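You operate a simulated robot arm through the tools that you are given. There is no shell and no other tool. Be economical: measure what you need, move in short steps, check, and stop when the job is done.

You are at the controls of a simulated robot arm. One attempt, no reset.

## Task
Tighten the cable tensioner bolt, then pinch the sleeve clamp shut with the clamp pliers.
Fine: fingers clear of the jaws; put the turquoise key and the pliers back.
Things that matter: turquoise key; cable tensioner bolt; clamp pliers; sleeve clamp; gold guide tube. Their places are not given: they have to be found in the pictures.

It is judged by the outcome, as a careful person would: the job done as asked, and still so three seconds after it is handed in. It fails if anything else is knocked over, pushed out of place, dropped, spilled or broken.

## Robot
A 6-joint arm with a two-finger parallel gripper, fixed in place. Base frame: the origin is at the foot of the arm, x ahead of it, y to its left, z up; the work surface is at about z = 0.806. Lengths are in m, angles in rad, forces in N, time in s.
With the tool pointing down near the work surface it reaches from about 0.34 to 0.76 m from the base axis. Its first joint turns from -1.152 to 1.152 rad. Payload 2.45 kg.
Tool frame: the origin (TCP) lies between the finger pads and is the grasp point; the fingertips stand 0.024 m ahead of it; z points along the fingers, y is the line along which they close. Largest opening 0.068 m; finger width 0.017, thickness 0.01; the body of the gripper, 0.04 by 0.07 m, starts 0.041 m behind the TCP.
Orientation is told as [roll, pitch, yaw] about the base's x, y, z axes, in that order, counted from this pose: with the fingers straight down and closing along the base's y, the tool's x points along the base's -x, its y along +y and its z along -z.

## Interface
- The arm moves only by the tool send_rows. Its argument "motion" is a list of rows, each a list of 3 entries, a list of its own where there are three numbers: the turn, a rotation vector about the tool's x, y, z in degrees, then the shift along the tool's x, y, z in m, then the opening, from 0 (shut) to 1 (fully open). In form: [[[wx, wy, wz], [dx, dy, dz], hand], ...]. A call has 1 to 12 rows; each row shifts and turns the commanded pose from where the row before left it, along the tool's axes as they then stand. Rows are played at 5 a second. More than 0.05 m and 0.15 rad between two rows, or a gripper value outside its range, and nothing of the call is played. Where a pose cannot be reached the arm comes as near as it can. A force on the tool above 60 N (or 10 N above the force at the start of the call, whichever is more), or a blocked arm, ends the call early, and 0.2 s more pass. The fingers move at their own pace (about 0.108 m/s each) and stop on an object; they squeeze with about 21 N. The grip force told is the motor's: it shows also when the fingers shut on nothing. Time passes only in rows, and 0.2 s behind the last, so rows that do not move let the fingers close. The reply holds the time, the measured pose of the TCP, the force on the tool along the base axes, the opening and the grip force, in the units named above and with some noise, and new pictures: "pictures" is both (left out), scene, wrist or none.
- Cameras (640 x 400 px; columns grow to the right, rows downward): "scene" is fixed at [0.168, 0.4148, 1.4625]; the picture's right is [-0.75, -0.66, 0.00], its down [-0.39, 0.44, -0.81] and it looks along [0.53, -0.60, -0.59] (base axes); focal length 351 px, centre (320, 200). "wrist" rides on the gripper at [-0.032, 0, -0.039] in the tool frame; the picture's right is [0.00, -1.00, 0.00], its down [0.97, 0.00, -0.24] and it looks along [0.24, 0.00, 0.97] (tool axes); focal length 218 px, centre (320, 200).
- measure_at(camera, pixels): for up to 12 pixels [column, row] of the newest picture of that camera ("zoom" is the newest enlarged one), the place [x, y, z] in the base frame of the surface seen there, good to about 0.002 m. The clock stands still meanwhile.
- enlarge(camera, box): a new picture of the part [left, top, right, bottom] of that camera's present view, enlarged. The clock stands still meanwhile.
- finish_job(): hands the job in; it is judged then, once.

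Keep the steps short. Do not move on a guess: measure, check each grasp and each placing, and mend mistakes. In all there are 80 turns and 150 pictures (those below and enlarged ones count). Leave the gripper open and the arm clear of the work at the hand-in unless told otherwise, and finish with a single line.

The tools are called by a JSON object that holds its "op" and its "data". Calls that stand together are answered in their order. send_rows: Moves the arm, as the interface text tells. Its arguments: {"type":"object","properties":{"motion":{"type":"array","items":{"type":"array"}},"pictures":{"type":"string","enum":["both","scene","wrist","none"]}},"required":["motion"]} The other tools are called the same way: measure_at (camera, pixels) gives the place of the surface under pixels of a picture; enlarge (camera, box) takes an enlarged picture of a part of a camera's view; finish_job () hands the job in.

At the start:

```text
clock: 0.0
position: [0.4509, 0.0463, 1.1404]
tcp_rot: [0.0, 0.001, -0.001]
force: [-0.5, 0.6, -0.7]
finger_gap: 0.0677
gripper_force: 0.1
```

scene: 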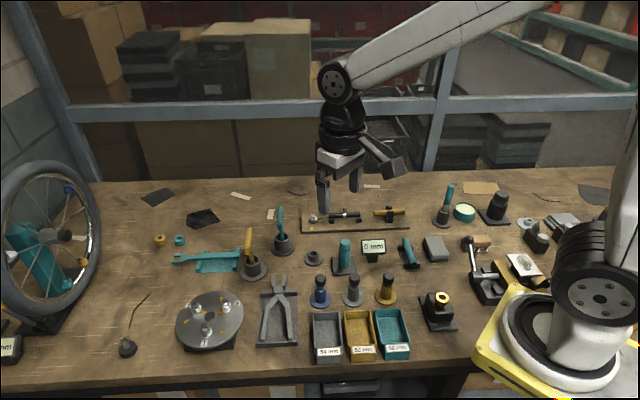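
wrist: 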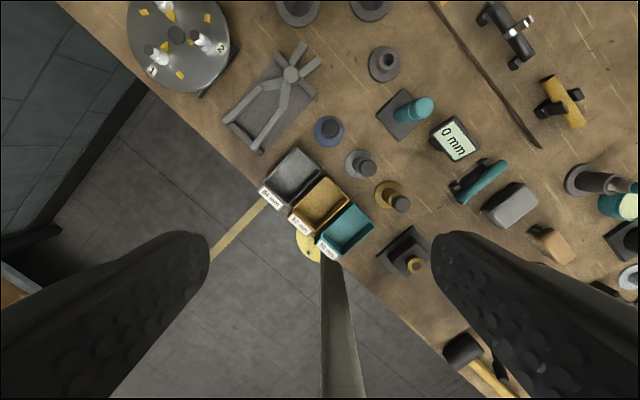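

I start by enlarging the parts of the scene that matter: the middle of the bench and the board with the tube at about (355,218).

{"op": "enlarge", "data": {"camera": "scene", "box": [280, 180, 440, 280]}}

{"op": "enlarge", "data": {"camera": "scene", "box": [140, 200, 320, 312]}}

{"op": "enlarge", "data": {"camera": "scene", "box": [400, 175, 600, 300]}}

{"op": "enlarge", "data": {"camera": "scene", "box": [160, 255, 340, 367]}}

```text
4.00 times, centred on (360, 230) of scene
```

zoom: 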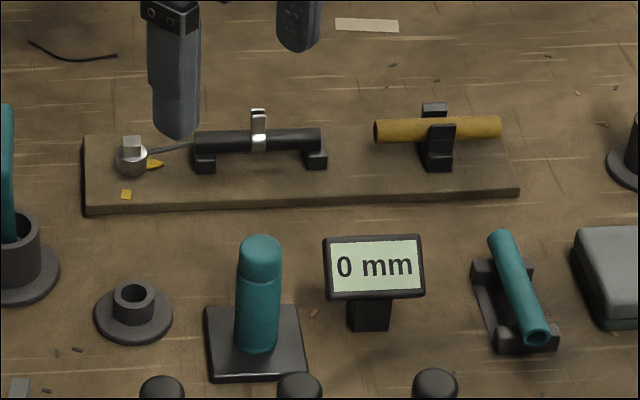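

```text
3.56 times, centred on (230, 256) of scene
```

zoom: 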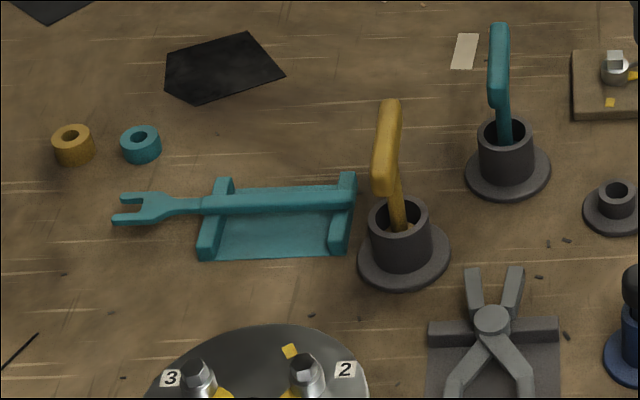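

```text
3.20 times, centred on (500, 238) of scene
```

zoom: 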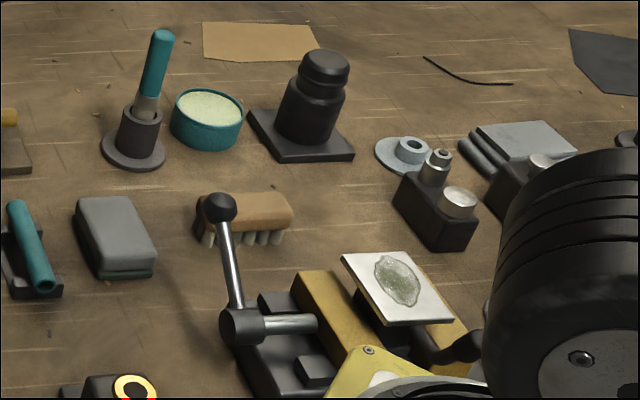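

```text
3.56 times, centred on (250, 311) of scene
```

zoom: 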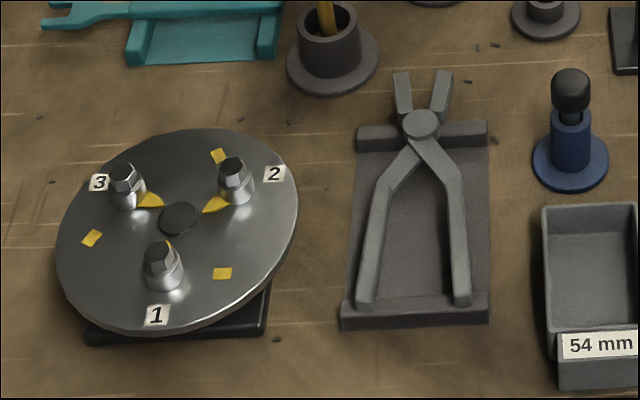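

Bolt is at about (312,218), clamp at (344,214), two cranked keys in cups at (280,230) and (250,255), and pliers in a tray at (278,305). I zoom further on these and measure.

{"op": "enlarge", "data": {"camera": "scene", "box": [296, 196, 376, 246]}}

{"op": "measure_at", "data": {"camera": "scene", "pixels": [[312, 215], [312, 220], [319, 221], [311, 228], [344, 209], [344, 217], [331, 216], [355, 215], [377, 212], [402, 211], [303, 231], [408, 227]]}}

{"op": "measure_at", "data": {"camera": "scene", "pixels": [[280, 210], [279, 226], [281, 238], [281, 236], [274, 252], [278, 290], [265, 338], [289, 338], [274, 278], [285, 277], [278, 330], [290, 300]]}}

{"op": "enlarge", "data": {"camera": "scene", "box": [240, 200, 304, 240]}}

```text
8.00 times, centred on (336, 221) of scene
```

zoom: 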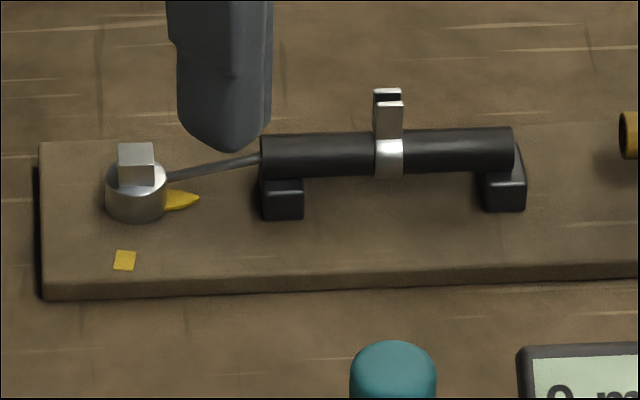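

```text
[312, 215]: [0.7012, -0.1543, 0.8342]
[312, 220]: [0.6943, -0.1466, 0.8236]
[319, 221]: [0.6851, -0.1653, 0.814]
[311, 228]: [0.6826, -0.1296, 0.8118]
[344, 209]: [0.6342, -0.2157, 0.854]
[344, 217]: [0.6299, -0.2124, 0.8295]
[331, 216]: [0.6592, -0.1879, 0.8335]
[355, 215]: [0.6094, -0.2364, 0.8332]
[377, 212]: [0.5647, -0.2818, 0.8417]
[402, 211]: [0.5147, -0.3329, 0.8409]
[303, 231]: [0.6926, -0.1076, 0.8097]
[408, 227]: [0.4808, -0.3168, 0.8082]
```

```text
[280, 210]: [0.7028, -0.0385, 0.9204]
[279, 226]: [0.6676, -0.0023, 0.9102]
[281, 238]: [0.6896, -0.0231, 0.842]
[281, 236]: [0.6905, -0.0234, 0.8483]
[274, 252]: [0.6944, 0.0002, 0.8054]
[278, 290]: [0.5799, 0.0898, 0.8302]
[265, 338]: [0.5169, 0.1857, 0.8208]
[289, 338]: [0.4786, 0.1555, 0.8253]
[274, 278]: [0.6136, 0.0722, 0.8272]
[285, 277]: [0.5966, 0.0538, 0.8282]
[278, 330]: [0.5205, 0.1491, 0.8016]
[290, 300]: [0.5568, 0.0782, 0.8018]
```

```text
10.00 times, centred on (272, 220) of scene
```

zoom: 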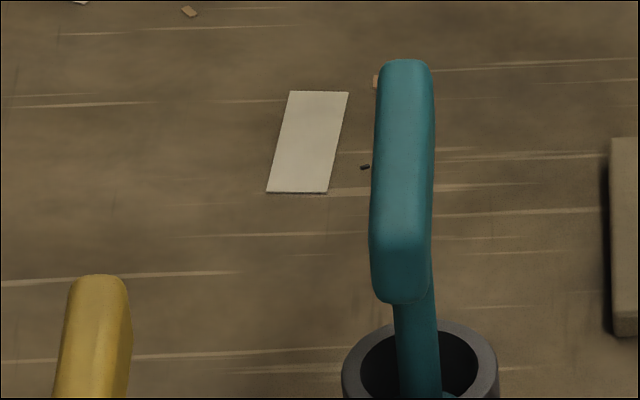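

The turquoise key is a T-handle standing in a cup near (0.687,-0.02), bar top z≈0.92. The bolt is near (0.697,-0.15), with its pointer and a yellow mark beside it. I move high above to view the key and the bolt from overhead.

{"op": "send_rows", "data": {"motion": [[[0, 0, 0], [-0.031, -0.016, 0.013], 1], [[0, 0, 0], [-0.031, -0.016, 0.013], 1], [[0, 0, 0], [-0.031, -0.016, 0.013], 1], [[0, 0, 0], [-0.031, -0.016, 0.013], 1], [[0, 0, 0], [-0.031, -0.016, 0.013], 1], [[0, 0, 0], [-0.031, -0.016, 0.013], 1], [[0, 0, 0], [-0.031, -0.016, 0.013], 1], [[0, 0, 0], [-0.031, -0.016, 0.013], 1], [[0, 0, 0], [0, 0, 0], 1]]}}

```text
clock: 2.0
position: [0.6991, -0.0832, 1.0367]
tcp_rot: [0.001, 0.0, 0.001]
force: [-0.2, -0.4, 0.2]
finger_gap: 0.0678
gripper_force: 0.0
```

scene: 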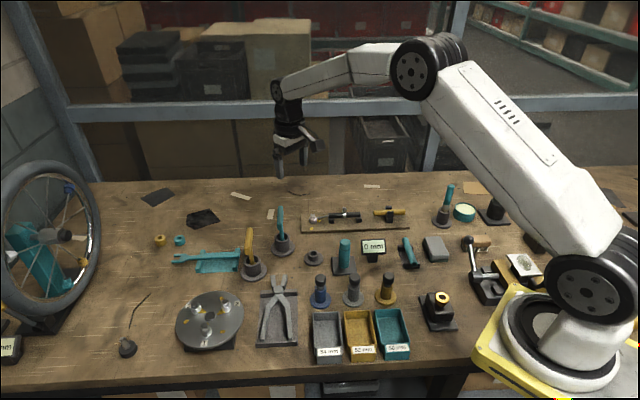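
wrist: 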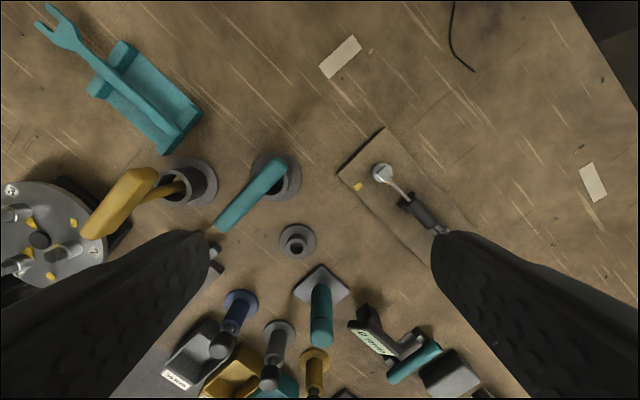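

From above the key looks like an L: the cup is at (278,177) and the bar runs to (220,225). I enlarge the key and the bolt and measure.

{"op": "measure_at", "data": {"camera": "wrist", "pixels": [[276, 164], [265, 178], [250, 193], [236, 208], [223, 223], [285, 166], [296, 180], [256, 165], [278, 198], [262, 172], [271, 179]]}}

{"op": "enlarge", "data": {"camera": "wrist", "box": [192, 140, 320, 240]}}

{"op": "enlarge", "data": {"camera": "wrist", "box": [330, 130, 450, 230]}}

```text
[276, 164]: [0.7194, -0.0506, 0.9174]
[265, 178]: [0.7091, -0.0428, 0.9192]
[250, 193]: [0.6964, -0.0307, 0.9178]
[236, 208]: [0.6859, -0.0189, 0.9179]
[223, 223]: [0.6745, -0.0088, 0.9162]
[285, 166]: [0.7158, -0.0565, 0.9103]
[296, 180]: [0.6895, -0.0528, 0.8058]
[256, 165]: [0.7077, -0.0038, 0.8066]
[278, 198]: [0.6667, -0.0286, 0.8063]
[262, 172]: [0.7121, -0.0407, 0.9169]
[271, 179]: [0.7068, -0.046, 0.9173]
```

```text
4.00 times, centred on (256, 190) of wrist
```

zoom: 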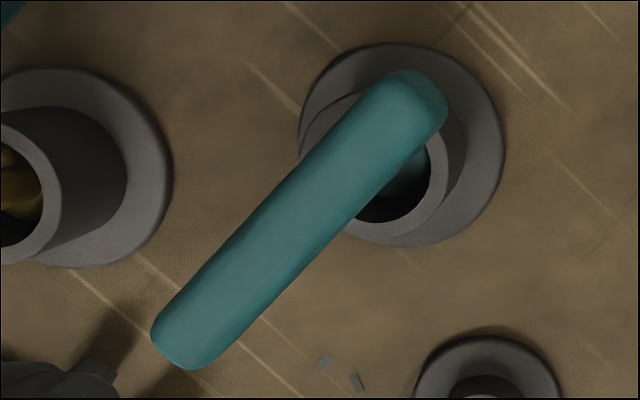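

```text
4.00 times, centred on (390, 180) of wrist
```

zoom: 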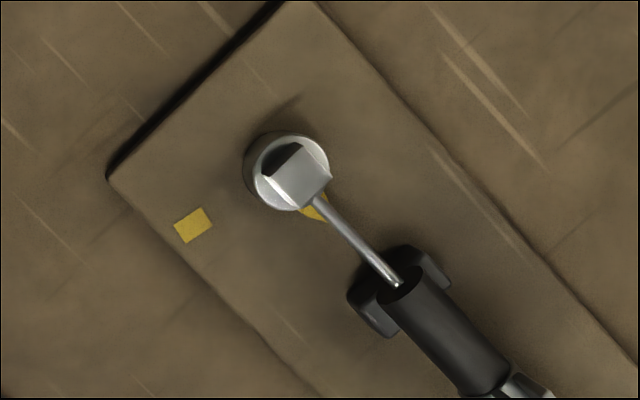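

Bar mid-point agrees with the cup centre (≈0.694,-0.027), so the key is an upright T-handle. Next I measure the bolt details in the newest enlargement: head corners, pointer and mark.

{"op": "measure_at", "data": {"camera": "zoom", "pixels": [[263, 176], [300, 206], [330, 178], [297, 144], [293, 178], [322, 218], [192, 225], [250, 170], [290, 136], [326, 160], [316, 206], [110, 178]]}}

{"op": "enlarge", "data": {"camera": "wrist", "box": [365, 155, 413, 185]}}

```text
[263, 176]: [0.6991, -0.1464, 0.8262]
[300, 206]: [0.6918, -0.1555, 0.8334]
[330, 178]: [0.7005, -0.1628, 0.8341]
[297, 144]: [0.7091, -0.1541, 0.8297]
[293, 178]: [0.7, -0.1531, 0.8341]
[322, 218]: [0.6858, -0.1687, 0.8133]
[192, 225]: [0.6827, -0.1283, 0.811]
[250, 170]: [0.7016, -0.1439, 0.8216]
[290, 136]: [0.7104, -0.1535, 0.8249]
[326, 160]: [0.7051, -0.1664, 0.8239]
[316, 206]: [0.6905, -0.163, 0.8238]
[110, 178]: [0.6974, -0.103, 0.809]
```

```text
13.33 times, centred on (389, 170) of wrist
```

zoom: 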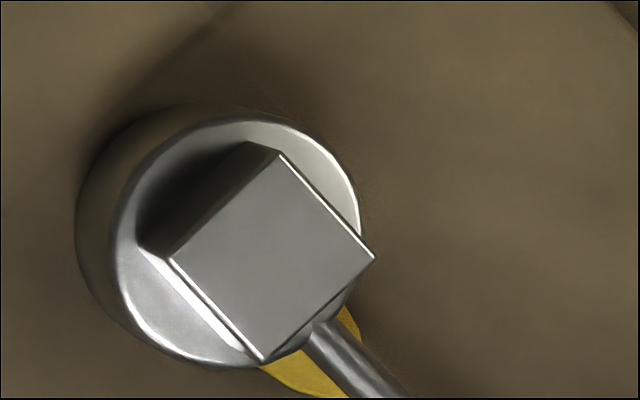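

I measure the head's top corners in this enlargement.

{"op": "measure_at", "data": {"camera": "zoom", "pixels": [[280, 158], [368, 257], [262, 355], [176, 260], [272, 257], [225, 208], [325, 205], [218, 308], [315, 306]]}}

{"op": "measure_at", "data": {"camera": "wrist", "pixels": [[277, 161], [219, 229], [358, 186], [353, 187], [363, 186], [358, 182], [358, 191], [409, 185]]}}

```text
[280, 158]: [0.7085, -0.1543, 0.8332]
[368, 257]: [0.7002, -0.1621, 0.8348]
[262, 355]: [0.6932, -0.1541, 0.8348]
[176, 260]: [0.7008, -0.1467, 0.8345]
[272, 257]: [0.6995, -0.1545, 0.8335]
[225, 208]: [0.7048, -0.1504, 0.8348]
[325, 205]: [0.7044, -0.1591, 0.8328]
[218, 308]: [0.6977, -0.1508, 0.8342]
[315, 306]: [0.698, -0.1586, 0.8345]
```

```text
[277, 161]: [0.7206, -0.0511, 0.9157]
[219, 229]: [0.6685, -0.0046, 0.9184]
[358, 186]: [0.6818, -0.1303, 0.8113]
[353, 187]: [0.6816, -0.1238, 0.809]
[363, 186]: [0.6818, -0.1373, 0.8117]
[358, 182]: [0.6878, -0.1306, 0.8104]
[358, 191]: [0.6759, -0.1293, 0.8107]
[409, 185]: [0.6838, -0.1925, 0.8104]
```

Bolt axis ≈(0.7005,-0.1545); the pointer points at ≈-135° and the mark is at ≈128°, so it needs about 97° clockwise. The bar runs at ≈137°. Now I centre over the key and turn the hand so the fingers close across the bar.

{"op": "send_rows", "data": {"motion": [[[0, 0, 0], [0.0023, 0.0279, 0], 1], [[0, 0, 0], [0.0023, 0.0278, 0], 1], [[0, 0, 7.25], [0, 0, 0], 1], [[0, 0, 7.25], [0, 0, 0], 1], [[0, 0, 7.25], [0, 0, 0], 1], [[0, 0, 7.25], [0, 0, 0], 1], [[0, 0, 7.25], [0, 0, 0], 1], [[0, 0, 7.25], [0, 0, 0], 1], [[0, 0, 0], [0, 0, 0.03], 1], [[0, 0, 0], [0, 0, 0], 1]]}}

```text
clock: 4.2
position: [0.6948, -0.027, 1.0071]
tcp_rot: [0.0, -0.001, -0.76]
force: [0.4, 0.7, 0.0]
finger_gap: 0.0677
gripper_force: 0.0
```

scene: 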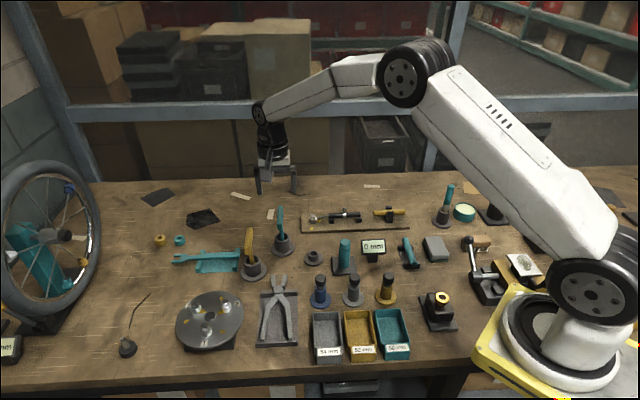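
wrist: 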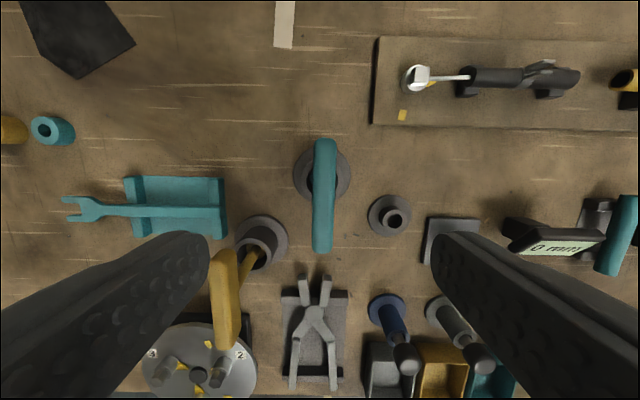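

The bar is now in line with the picture's vertical, at column ≈323. I check the gold key's clearance from the left finger before going down.

{"op": "measure_at", "data": {"camera": "wrist", "pixels": [[228, 255], [230, 300], [228, 340], [240, 265], [325, 145], [323, 195], [322, 246], [314, 195], [333, 195]]}}

```text
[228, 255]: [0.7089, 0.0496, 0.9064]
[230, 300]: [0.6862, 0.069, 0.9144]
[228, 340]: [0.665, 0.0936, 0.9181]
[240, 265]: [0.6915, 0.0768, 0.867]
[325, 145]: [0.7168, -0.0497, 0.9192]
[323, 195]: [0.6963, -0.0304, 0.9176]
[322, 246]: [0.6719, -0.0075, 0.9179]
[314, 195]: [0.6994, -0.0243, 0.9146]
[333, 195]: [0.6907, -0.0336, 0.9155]
```

Clear: the gold key is 6.6 cm off to the side. I descend to z≈0.911 in two stages and close on the bar.

{"op": "send_rows", "data": {"motion": [[[0, 0, 0], [0.0, -0.0014, 0.032], 1], [[0, 0, 0], [0, 0, 0.032], 1], [[0, 0, 0], [0, 0, 0.02], 1], [[0, 0, 0], [0, 0, 0.012], 1], [[0, 0, 0], [0, 0, 0], 1]], "pictures": "both"}}

```text
clock: 5.4
position: [0.6944, -0.0269, 0.9108]
tcp_rot: [-0.001, 0.002, -0.759]
force: [0.3, 1.0, 0.0]
finger_gap: 0.0679
gripper_force: 0.0
```

scene: 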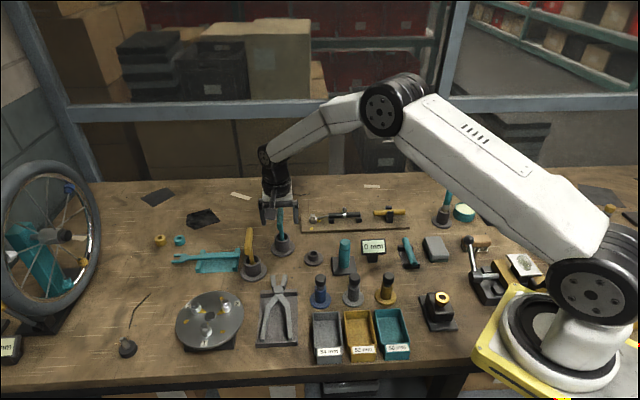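
wrist: 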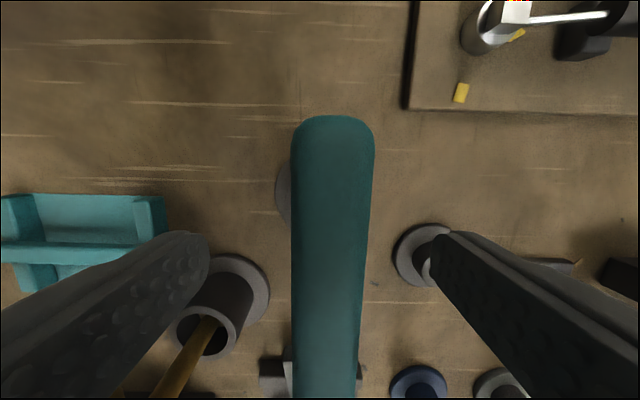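

The bar lies between the fingers. I close.

{"op": "send_rows", "data": {"motion": [[[0, 0, 0], [0, 0, 0], 0], [[0, 0, 0], [0, 0, 0], 0], [[0, 0, 0], [0, 0, 0], 0], [[0, 0, 0], [0, 0, 0], 0]], "pictures": "wrist"}}

```text
clock: 6.4
position: [0.6941, -0.0274, 0.9113]
tcp_rot: [-0.001, 0.001, -0.758]
force: [-0.4, -0.2, -0.7]
finger_gap: 0.0133
gripper_force: 21.4
```

wrist: 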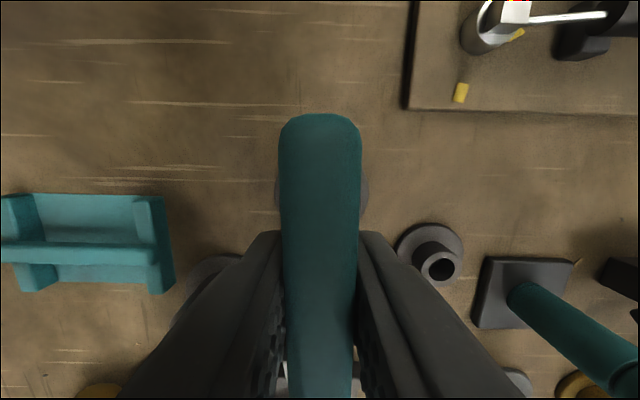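

Gripped with a gap of 13 mm. I lift straight up 0.12 m.

{"op": "send_rows", "data": {"motion": [[[0, 0, 0], [0, 0, -0.01], 0], [[0, 0, 0], [0, 0, -0.02], 0], [[0, 0, 0], [0, 0, -0.03], 0], [[0, 0, 0], [0, 0, -0.03], 0], [[0, 0, 0], [0, 0, -0.03], 0], [[0, 0, 0], [0, 0, 0], 0]], "pictures": "both"}}

{"op": "enlarge", "data": {"camera": "scene", "box": [230, 160, 330, 260]}}

```text
clock: 7.8
position: [0.6924, -0.0295, 1.0299]
tcp_rot: [0.001, -0.001, -0.758]
force: [0.5, -0.5, -1.2]
finger_gap: 0.0136
gripper_force: 20.9
```

scene: 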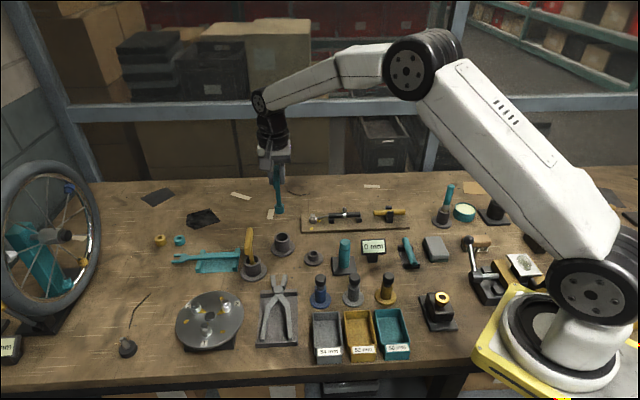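
wrist: 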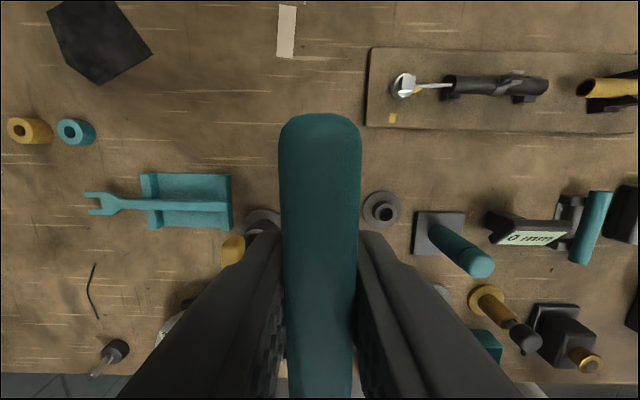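

```text
4.00 times, centred on (280, 210) of scene
```

zoom: 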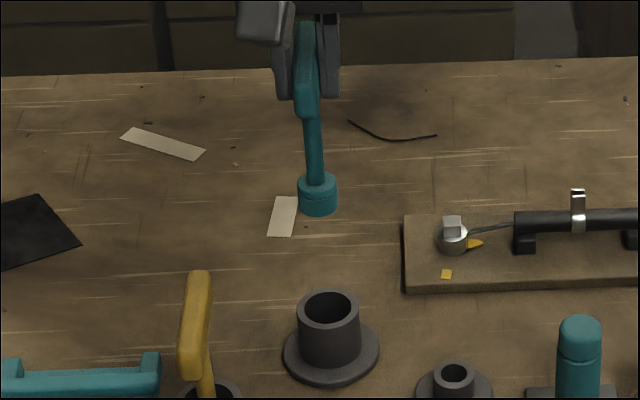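

The key is up: a socket on a straight shaft. I measure the socket to know the hanging length and whether it hangs true.

{"op": "measure_at", "data": {"camera": "zoom", "pixels": [[318, 212], [318, 185], [303, 208], [334, 206], [318, 205], [312, 150], [311, 130], [306, 100], [300, 195], [336, 195]]}}

```text
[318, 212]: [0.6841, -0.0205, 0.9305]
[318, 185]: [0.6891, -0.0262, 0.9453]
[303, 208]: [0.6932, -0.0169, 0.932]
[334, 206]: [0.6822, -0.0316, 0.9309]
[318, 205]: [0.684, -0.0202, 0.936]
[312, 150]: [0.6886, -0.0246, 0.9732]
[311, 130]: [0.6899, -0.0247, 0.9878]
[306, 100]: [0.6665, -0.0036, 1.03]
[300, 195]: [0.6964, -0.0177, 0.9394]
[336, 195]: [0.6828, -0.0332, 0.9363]
```

The socket's bottom is 0.100 m below the TCP, hanging true within 2 mm. I now turn the hand +88.4° in yaw, in the air, so there is room for the clockwise turn later.

{"op": "send_rows", "data": {"motion": [[[0, 0, -8.04], [0, 0, 0], 0], [[0, 0, -8.04], [0, 0, 0], 0], [[0, 0, -8.04], [0, 0, 0], 0], [[0, 0, -8.04], [0, 0, 0], 0], [[0, 0, -8.04], [0, 0, 0], 0], [[0, 0, -8.04], [0, 0, 0], 0], [[0, 0, -8.04], [0, 0, 0], 0], [[0, 0, -8.04], [0, 0, 0], 0], [[0, 0, -8.04], [0, 0, 0], 0], [[0, 0, -8.04], [0, 0, 0], 0], [[0, 0, -8.04], [0, 0, 0], 0], [[0, 0, 0], [0, 0, 0], 0]], "pictures": "none"}}

```text
clock: 10.4
position: [0.6928, -0.0264, 1.0292]
tcp_rot: [0.001, -0.001, 0.785]
force: [0.5, -0.6, -0.7]
finger_gap: 0.0134
gripper_force: 21.4
```

I move over the bolt at height and lower the socket to about 35 mm above the bolt head.

{"op": "send_rows", "data": {"motion": [[[0, 0, 0], [0.0213, -0.024, 0], 0], [[0, 0, 0], [0.0213, -0.024, 0], 0], [[0, 0, 0], [0.0213, -0.024, 0], 0], [[0, 0, 0], [0.0213, -0.024, 0], 0], [[0, 0, 0], [0, 0, 0.03], 0], [[0, 0, 0], [0, 0, 0.03], 0], [[0, 0, 0], [0, 0, 0], 0]], "pictures": "both"}}

{"op": "enlarge", "data": {"camera": "scene", "box": [280, 150, 376, 246]}}

```text
clock: 12.0
position: [0.7002, -0.155, 0.9707]
tcp_rot: [-0.001, 0.001, 0.784]
force: [-0.1, 0.1, -1.4]
finger_gap: 0.0138
gripper_force: 20.6
```

scene: 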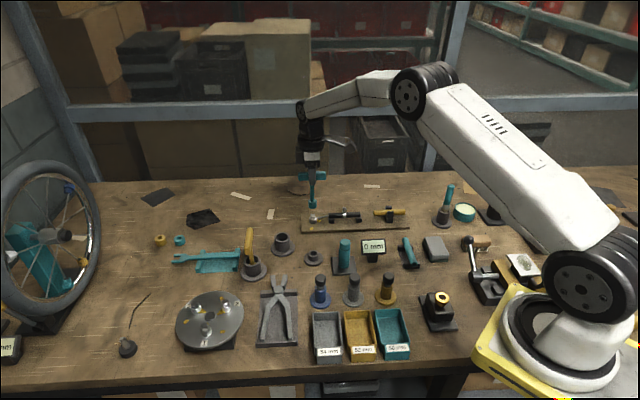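
wrist: 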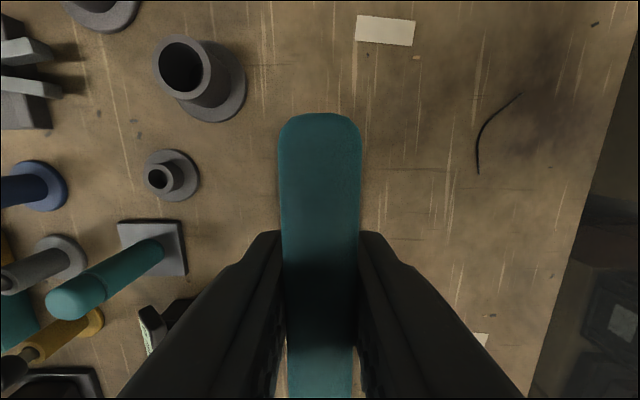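

```text
4.17 times, centred on (328, 198) of scene
```

zoom: 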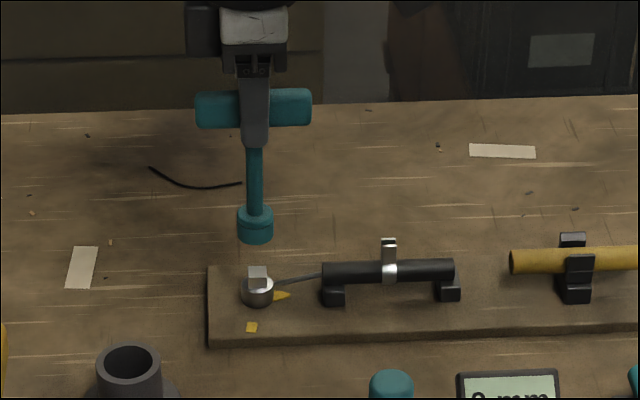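

I measure the socket sides and the bolt once more to correct the lateral offset.

{"op": "measure_at", "data": {"camera": "zoom", "pixels": [[240, 226], [271, 226], [255, 226], [255, 239], [255, 212], [254, 160], [255, 190], [257, 275], [249, 175], [261, 175]]}}

{"op": "enlarge", "data": {"camera": "scene", "box": [295, 185, 335, 235]}}

```text
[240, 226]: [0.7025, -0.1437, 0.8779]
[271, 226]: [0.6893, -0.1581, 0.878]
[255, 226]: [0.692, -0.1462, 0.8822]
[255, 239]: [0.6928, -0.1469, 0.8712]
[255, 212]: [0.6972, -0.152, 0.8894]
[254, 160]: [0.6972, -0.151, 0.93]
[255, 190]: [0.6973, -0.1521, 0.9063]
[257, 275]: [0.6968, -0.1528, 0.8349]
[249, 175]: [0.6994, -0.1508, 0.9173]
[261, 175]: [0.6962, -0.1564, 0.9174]
```

```text
8.00 times, centred on (315, 210) of scene
```

zoom: 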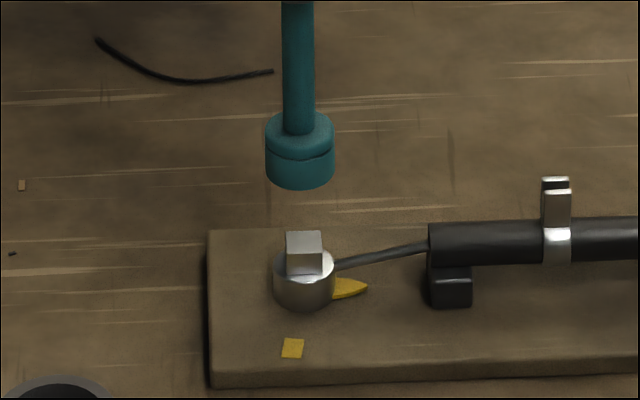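

The socket lines up with the bolt within about 1 mm. I lower slowly onto the head, watching force and height (top contact expected at TCP z≈0.935, seated ≈0.924).

{"op": "send_rows", "data": {"motion": [[[0, 0, 0], [0.0004, 0, 0.015], 0], [[0, 0, 0], [0, 0, 0.015], 0], [[0, 0, 0], [0, 0, 0.005], 0], [[0, 0, 0], [0, 0, 0.003], 0], [[0, 0, 0], [0, 0, 0.003], 0], [[0, 0, 0], [0, 0, 0.002], 0], [[0, 0, 0], [0, 0, 0.002], 0], [[0, 0, 0], [0, 0, 0], 0]], "pictures": "scene"}}

{"op": "enlarge", "data": {"camera": "scene", "box": [295, 185, 335, 235]}}

```text
clock: 13.8
position: [0.702, -0.1559, 0.9263]
tcp_rot: [-0.003, -0.001, 0.784]
force: [-3.6, 2.5, 19.7]
finger_gap: 0.0141
gripper_force: 20.9
```

scene: 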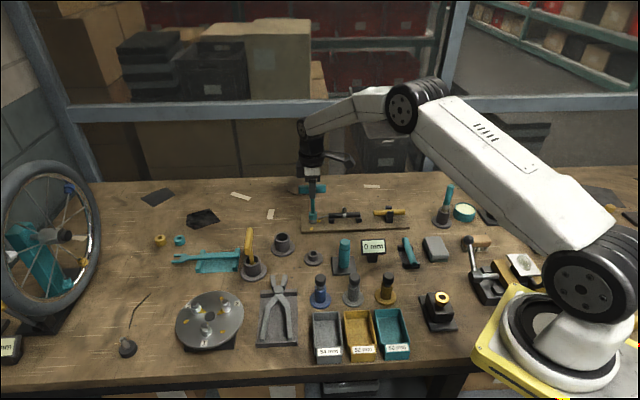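

```text
8.00 times, centred on (315, 210) of scene
```

zoom: 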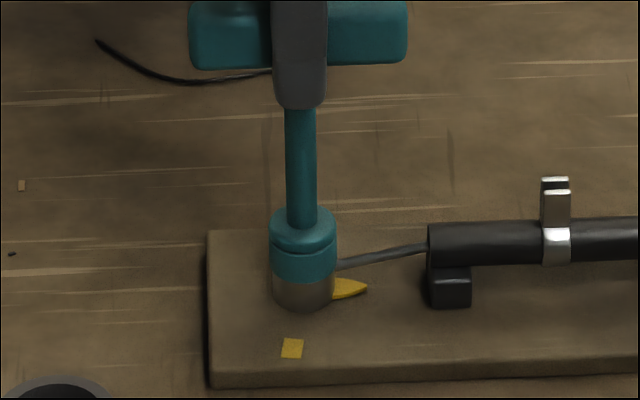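

Seated: the socket covers the head down to the collar (z 0.926, 20 N). I ease off 0.5 mm and turn 45° clockwise as a first part.

{"op": "send_rows", "data": {"motion": [[[0, 0, 0], [0, 0, -0.0008], 0], [[0, 0, 5], [0, 0, 0], 0], [[0, 0, 5], [0, 0, 0], 0], [[0, 0, 5], [0, 0, 0], 0], [[0, 0, 5], [0, 0, 0], 0], [[0, 0, 5], [0, 0, 0], 0], [[0, 0, 5], [0, 0, 0], 0], [[0, 0, 5], [0, 0, 0], 0], [[0, 0, 5], [0, 0, 0], 0], [[0, 0, 5], [0, 0, 0], 0], [[0, 0, 0], [0, 0, 0], 0]], "pictures": "scene"}}

{"op": "enlarge", "data": {"camera": "scene", "box": [295, 185, 335, 235]}}

```text
clock: 16.2
position: [0.6994, -0.1551, 0.9255]
tcp_rot: [0.0, 0.001, -0.005]
force: [1.3, 3.0, 12.3]
finger_gap: 0.0158
gripper_force: 21.1
```

scene: 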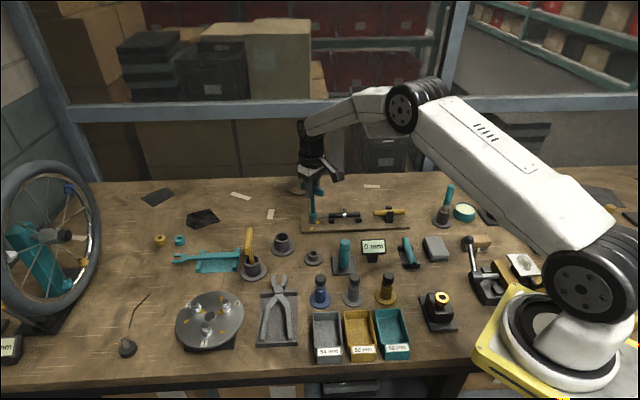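

```text
8.00 times, centred on (315, 210) of scene
```

zoom: 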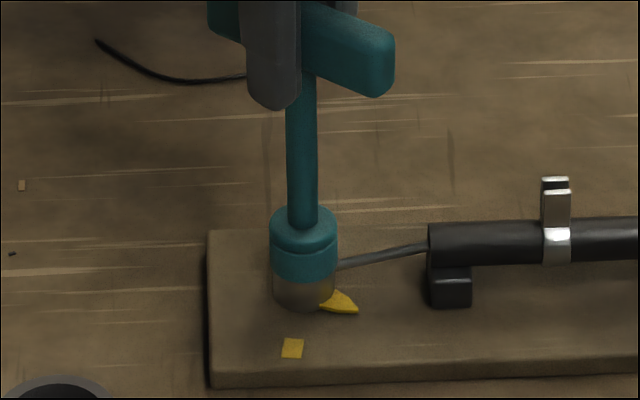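

The bolt turns, the pointer tip now at zoom (357,310). I measure its direction.

{"op": "measure_at", "data": {"camera": "zoom", "pixels": [[354, 310], [340, 302], [292, 348], [303, 240], [385, 92], [375, 30], [215, 15], [340, 20]]}}

```text
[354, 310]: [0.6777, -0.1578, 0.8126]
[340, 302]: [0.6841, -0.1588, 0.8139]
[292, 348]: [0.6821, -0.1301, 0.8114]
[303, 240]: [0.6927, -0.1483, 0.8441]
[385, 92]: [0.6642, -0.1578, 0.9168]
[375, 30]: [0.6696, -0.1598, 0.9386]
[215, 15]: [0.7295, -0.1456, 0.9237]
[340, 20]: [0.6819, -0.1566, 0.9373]
```

The bolt turned about 37° (tip at ≈-172°), the bar yielding a few degrees in the grip. About 60° remain. I turn another 45° and check.

{"op": "send_rows", "data": {"motion": [[[0, 0, 5], [0, 0, 0], 0], [[0, 0, 5], [0, 0, 0], 0], [[0, 0, 5], [0, 0, 0], 0], [[0, 0, 5], [0, 0, 0], 0], [[0, 0, 5], [0, 0, 0], 0], [[0, 0, 5], [0, 0, 0], 0], [[0, 0, 5], [0, 0, 0], 0], [[0, 0, 5], [0, 0, 0], 0], [[0, 0, 5], [0, 0, 0], 0], [[0, 0, 0], [0, 0, 0], 0]], "pictures": "scene"}}

{"op": "enlarge", "data": {"camera": "scene", "box": [295, 185, 335, 235]}}

```text
clock: 18.4
position: [0.6996, -0.1568, 0.927]
tcp_rot: [-0.003, 0.001, -0.788]
force: [-5.2, 2.9, -1.1]
finger_gap: 0.0133
gripper_force: 20.7
```

scene: 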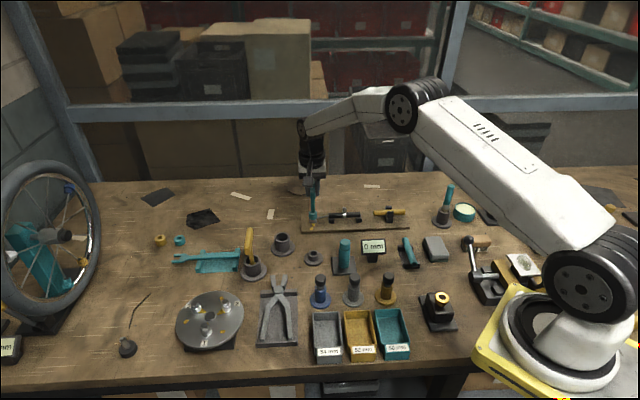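

```text
8.00 times, centred on (315, 210) of scene
```

zoom: 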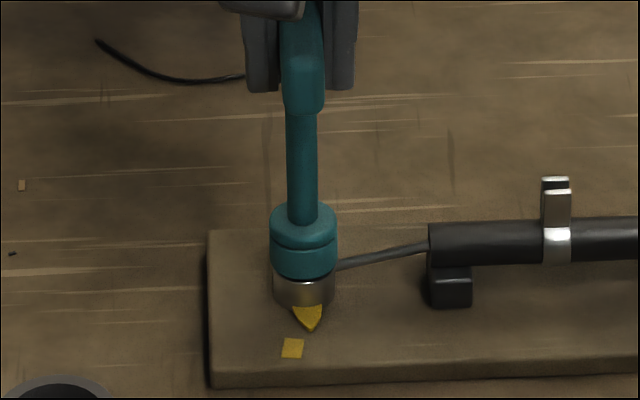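

Pointer is now close to the mark. I measure its tip and body.

{"op": "measure_at", "data": {"camera": "zoom", "pixels": [[311, 326], [308, 317], [292, 348], [285, 341], [301, 341], [284, 356], [300, 356], [304, 268]]}}

```text
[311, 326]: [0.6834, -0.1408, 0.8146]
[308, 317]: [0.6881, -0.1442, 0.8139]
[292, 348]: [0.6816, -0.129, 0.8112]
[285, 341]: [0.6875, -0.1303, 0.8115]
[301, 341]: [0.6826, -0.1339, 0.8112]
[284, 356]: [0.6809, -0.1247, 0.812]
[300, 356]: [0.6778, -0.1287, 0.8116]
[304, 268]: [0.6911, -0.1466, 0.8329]
```

Tip at ≈141°, mark at ≈126°: about 15° more. I press down 1.5 mm and turn 15° on.

{"op": "send_rows", "data": {"motion": [[[0, 0, 0], [0, 0, 0.0015], 0], [[0, 0, 5], [0, 0, 0], 0], [[0, 0, 5], [0, 0, 0], 0], [[0, 0, 5], [0, 0, 0], 0], [[0, 0, 0], [0, 0, 0], 0]], "pictures": "scene"}}

{"op": "enlarge", "data": {"camera": "scene", "box": [295, 185, 335, 235]}}

```text
clock: 19.6
position: [0.7012, -0.1558, 0.9255]
tcp_rot: [-0.001, -0.002, -1.049]
force: [-5.1, 2.8, 7.3]
finger_gap: 0.0138
gripper_force: 20.9
```

scene: 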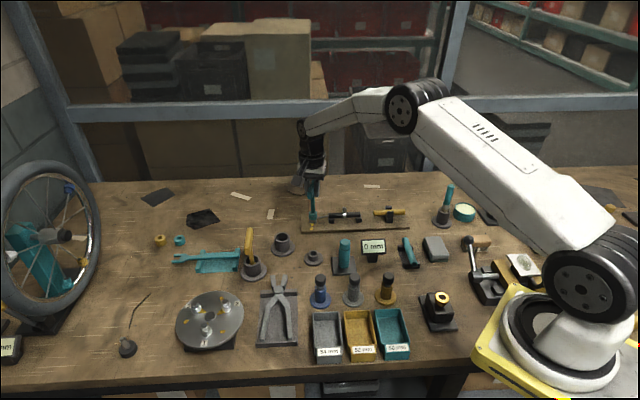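

```text
8.00 times, centred on (315, 210) of scene
```

zoom: 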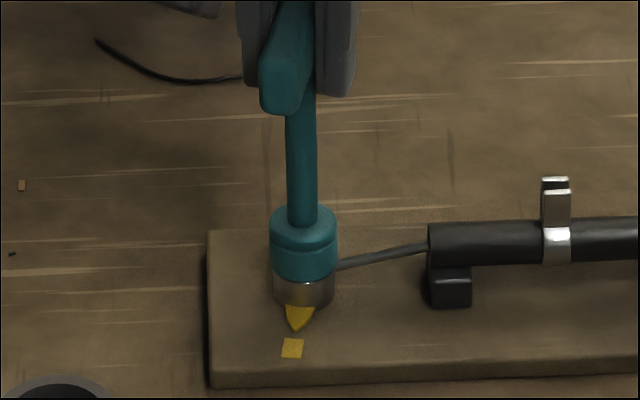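

{"op": "measure_at", "data": {"camera": "zoom", "pixels": [[299, 327], [298, 318], [292, 348], [286, 308], [313, 308]]}}

```text
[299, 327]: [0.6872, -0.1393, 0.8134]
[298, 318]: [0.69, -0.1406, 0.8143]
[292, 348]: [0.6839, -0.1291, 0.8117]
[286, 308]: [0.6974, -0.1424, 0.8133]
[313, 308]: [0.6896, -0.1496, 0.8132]
```

About 3° short. I add 3.5° and look again.

{"op": "send_rows", "data": {"motion": [[[0, 0, 3.5], [0, 0, 0], 0], [[0, 0, 0], [0, 0, 0], 0]], "pictures": "none"}}

{"op": "enlarge", "data": {"camera": "scene", "box": [300, 210, 324, 234]}}

```text
clock: 20.2
position: [0.7017, -0.1558, 0.9252]
tcp_rot: [0.001, -0.002, -1.109]
force: [-2.2, 0.5, 8.1]
finger_gap: 0.015
gripper_force: 20.9
```

```text
16.00 times, centred on (312, 222) of scene
```

zoom: 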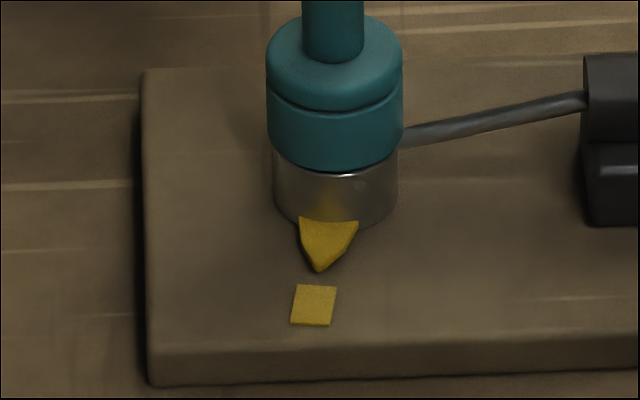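

Pointer aligns with the mark (within about 1°). I lift the key straight off.

{"op": "send_rows", "data": {"motion": [[[0, 0, 0], [0, 0, -0.006], 0], [[0, 0, 0], [0, 0, -0.01], 0], [[0, 0, 0], [0, 0, -0.03], 0], [[0, 0, 0], [0, 0, -0.03], 0], [[0, 0, 0], [0, 0, -0.03], 0], [[0, 0, 0], [0, 0, 0], 0]], "pictures": "both"}}

{"op": "enlarge", "data": {"camera": "scene", "box": [300, 210, 324, 234]}}

{"op": "enlarge", "data": {"camera": "scene", "box": [280, 140, 376, 236]}}

```text
clock: 21.6
position: [0.7012, -0.1551, 1.032]
tcp_rot: [0.0, 0.0, -1.111]
force: [-0.2, -0.7, -2.2]
finger_gap: 0.0141
gripper_force: 20.9
```

scene: 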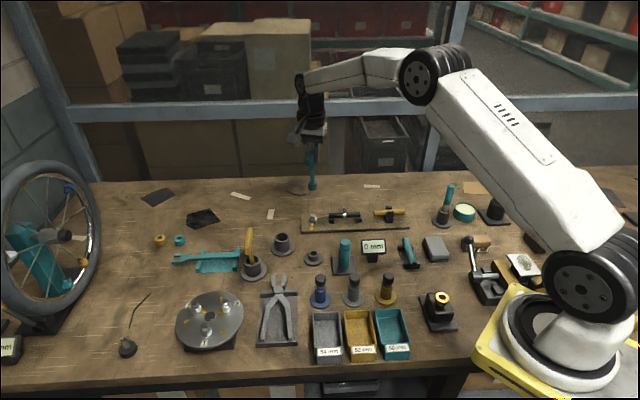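
wrist: 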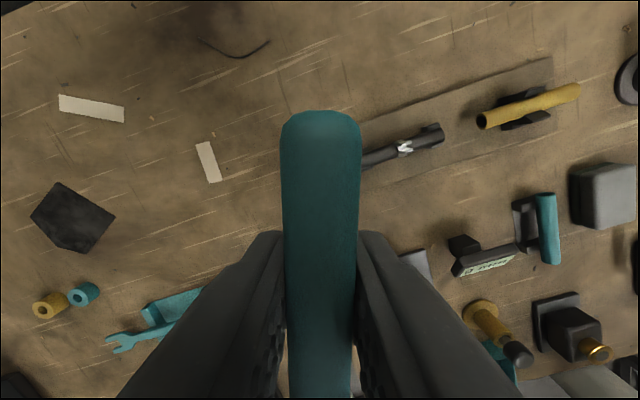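

```text
16.00 times, centred on (312, 222) of scene
```

zoom: 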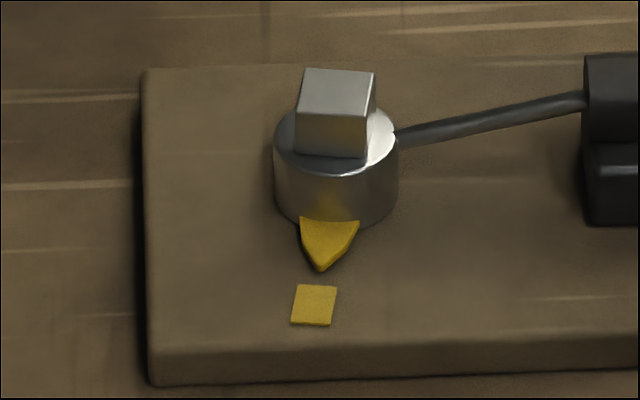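

```text
4.17 times, centred on (328, 188) of scene
```

zoom: 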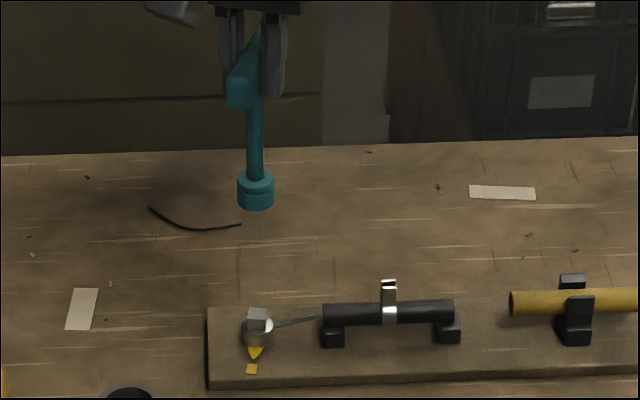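

The bolt stays with the pointer at the mark. Now I bring the key back over its cup with its original heading, staying high.

{"op": "send_rows", "data": {"motion": [[[0, 0, -6.7], [0, 0, 0], 0], [[0, 0, -6.7], [0, 0, 0], 0], [[0, 0, -6.7], [0, 0, 0], 0], [[0, 0, 0], [0.02325, 0.022, 0], 0], [[0, 0, 0], [0.02325, 0.022, 0], 0], [[0, 0, 0], [0.02325, 0.022, 0], 0], [[0, 0, 0], [0.02325, 0.022, 0], 0], [[0, 0, 0], [0, 0, 0.03], 0], [[0, 0, 0], [0, 0, 0.01], 0], [[0, 0, 0], [0, 0, 0], 0]], "pictures": "scene"}}

{"op": "enlarge", "data": {"camera": "scene", "box": [256, 205, 304, 255]}}

```text
clock: 23.8
position: [0.6936, -0.028, 0.99]
tcp_rot: [0.0, -0.001, -0.759]
force: [-0.8, 0.2, -0.8]
finger_gap: 0.0137
gripper_force: 20.8
```

scene: 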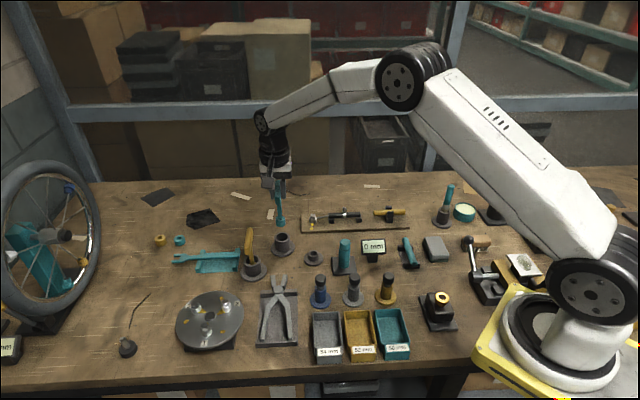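

```text
8.00 times, centred on (280, 230) of scene
```

zoom: 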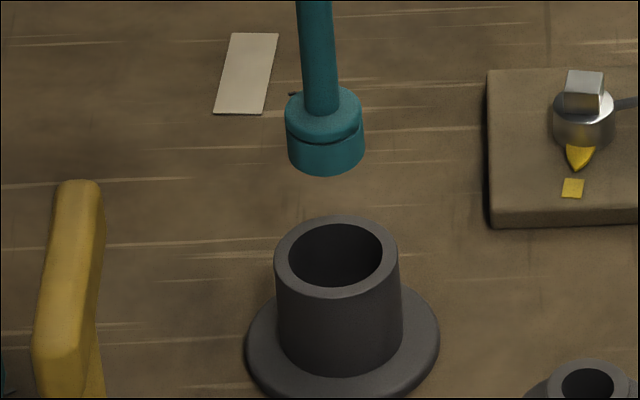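

I measure socket and cup rim to check centring.

{"op": "measure_at", "data": {"camera": "zoom", "pixels": [[281, 255], [393, 255], [336, 220], [335, 292], [326, 150], [288, 150], [363, 150], [326, 172], [335, 200]]}}

```text
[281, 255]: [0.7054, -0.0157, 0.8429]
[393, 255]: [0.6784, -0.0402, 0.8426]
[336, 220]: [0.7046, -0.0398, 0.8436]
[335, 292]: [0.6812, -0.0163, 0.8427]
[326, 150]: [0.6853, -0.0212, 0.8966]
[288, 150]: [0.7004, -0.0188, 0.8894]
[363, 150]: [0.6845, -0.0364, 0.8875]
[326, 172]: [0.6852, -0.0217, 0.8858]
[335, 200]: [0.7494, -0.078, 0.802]
```

Centred within 1 mm. I lower the key into the cup.

{"op": "send_rows", "data": {"motion": [[[0, 0, 0], [0, 0, 0.025], 0], [[0, 0, 0], [0, 0, 0.025], 0], [[0, 0, 0], [0, 0, 0.018], 0], [[0, 0, 0], [0, 0, 0.006], 0], [[0, 0, 0], [0, 0, 0.004], 0], [[0, 0, 0], [0, 0, 0], 0]], "pictures": "scene"}}

```text
clock: 25.2
position: [0.6933, -0.0277, 0.9126]
tcp_rot: [-0.001, 0.0, -0.759]
force: [-1.3, 0.5, -1.4]
finger_gap: 0.0137
gripper_force: 21.2
```

scene: 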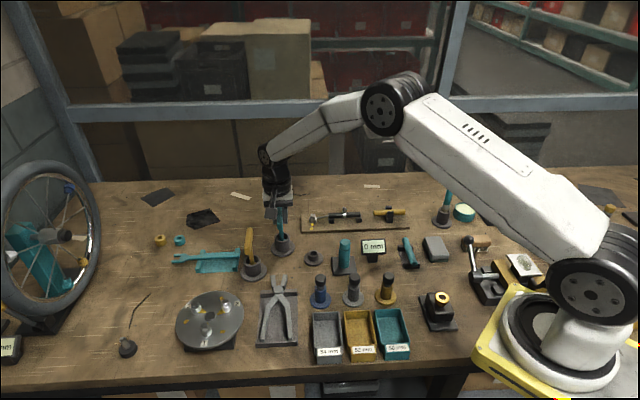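

No contact yet; I go down by 1 mm steps until the force rises.

{"op": "send_rows", "data": {"motion": [[[0, 0, 0], [0, 0, 0.001], 0], [[0, 0, 0], [0, 0, 0.001], 0], [[0, 0, 0], [0, 0, 0.0005], 0], [[0, 0, 0], [0, 0, 0], 0]], "pictures": "none"}}

```text
clock: 26.2
position: [0.6936, -0.0285, 0.9133]
tcp_rot: [0.001, -0.001, -0.758]
force: [-2.2, 0.4, 15.8]
finger_gap: 0.0138
gripper_force: 21.0
```

Contact (16 N). I ease off a little and open.

{"op": "send_rows", "data": {"motion": [[[0, 0, 0], [0, 0, -0.001], 0], [[0, 0, 0], [0, 0, 0], 0.5], [[0, 0, 0], [0, 0, 0], 1], [[0, 0, 0], [0, 0, 0], 1], [[0, 0, 0], [0, 0, 0], 1], [[0, 0, 0], [0, 0, -0.03], 1], [[0, 0, 0], [0, 0, -0.04], 1], [[0, 0, 0], [0, 0, -0.04], 1], [[0, 0, 0], [0, 0, 0], 1]], "pictures": "both"}}

{"op": "enlarge", "data": {"camera": "scene", "box": [230, 200, 326, 270]}}

```text
clock: 28.2
position: [0.6948, -0.0288, 1.0225]
tcp_rot: [-0.001, 0.002, -0.759]
force: [0.2, -0.1, -0.1]
finger_gap: 0.0681
gripper_force: 0.0
```

scene: 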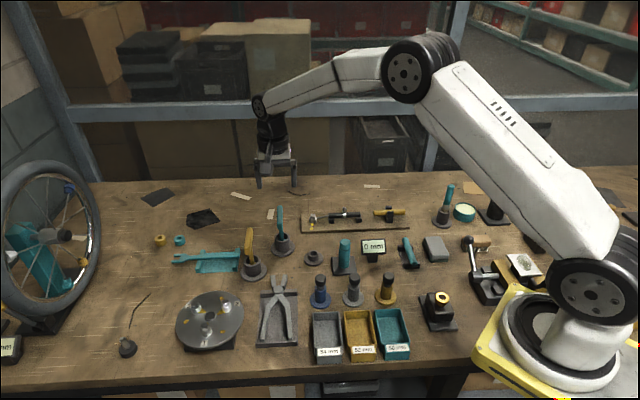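
wrist: 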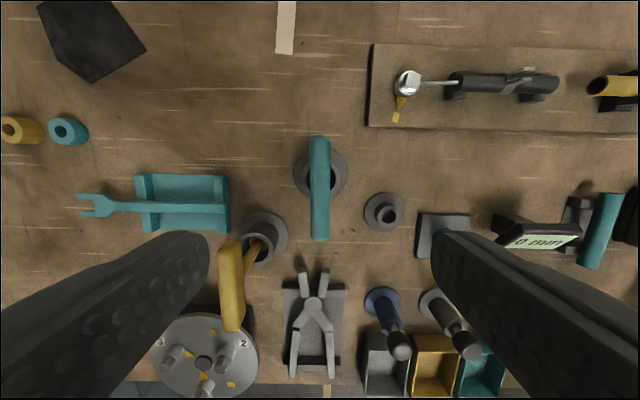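

```text
5.71 times, centred on (278, 235) of scene
```

zoom: 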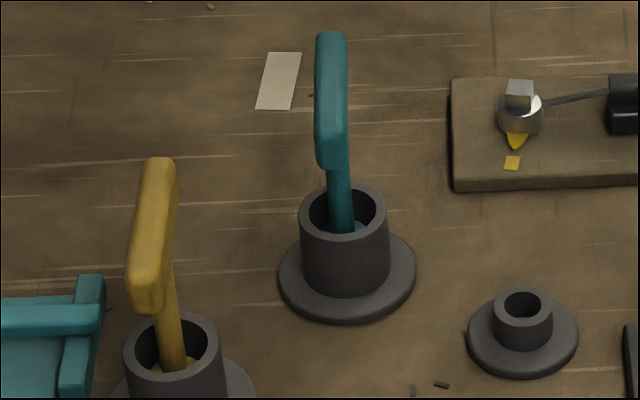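

The key stands in its cup. I check the pointer from above and look closer at the pliers and the clamp.

{"op": "enlarge", "data": {"camera": "wrist", "box": [380, 60, 444, 130]}}

{"op": "enlarge", "data": {"camera": "wrist", "box": [262, 260, 372, 390]}}

{"op": "enlarge", "data": {"camera": "scene", "box": [326, 196, 366, 230]}}

{"op": "enlarge", "data": {"camera": "scene", "box": [250, 265, 306, 355]}}

```text
5.71 times, centred on (412, 95) of wrist
```

zoom: 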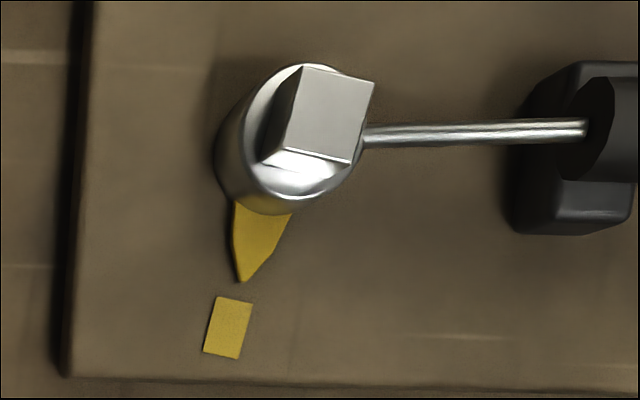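

```text
3.08 times, centred on (317, 325) of wrist
```

zoom: 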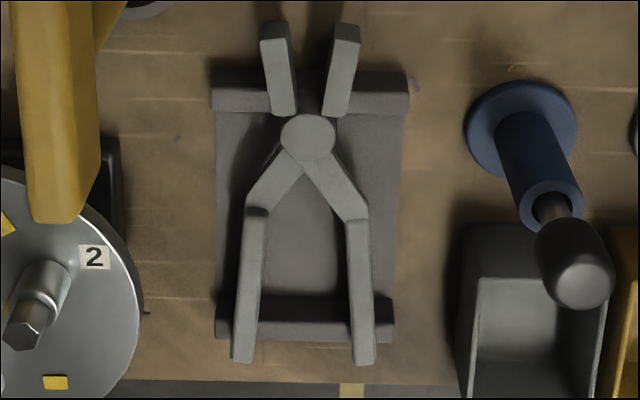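

```text
11.76 times, centred on (346, 213) of scene
```

zoom: 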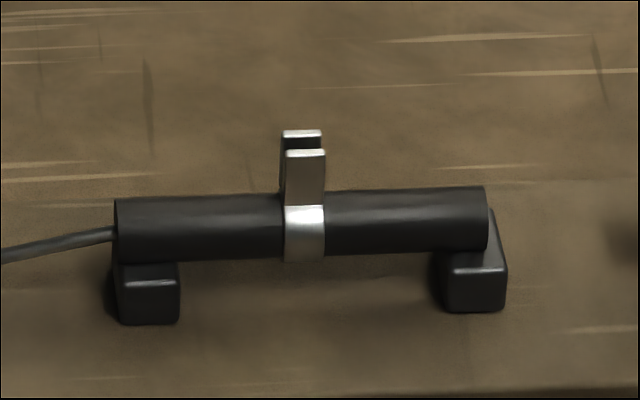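

```text
4.44 times, centred on (278, 310) of scene
```

zoom: 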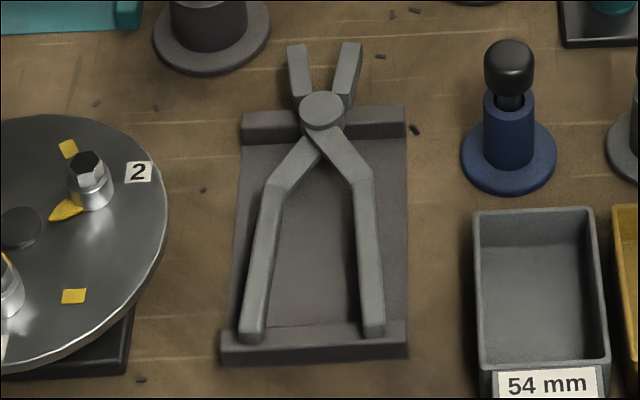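

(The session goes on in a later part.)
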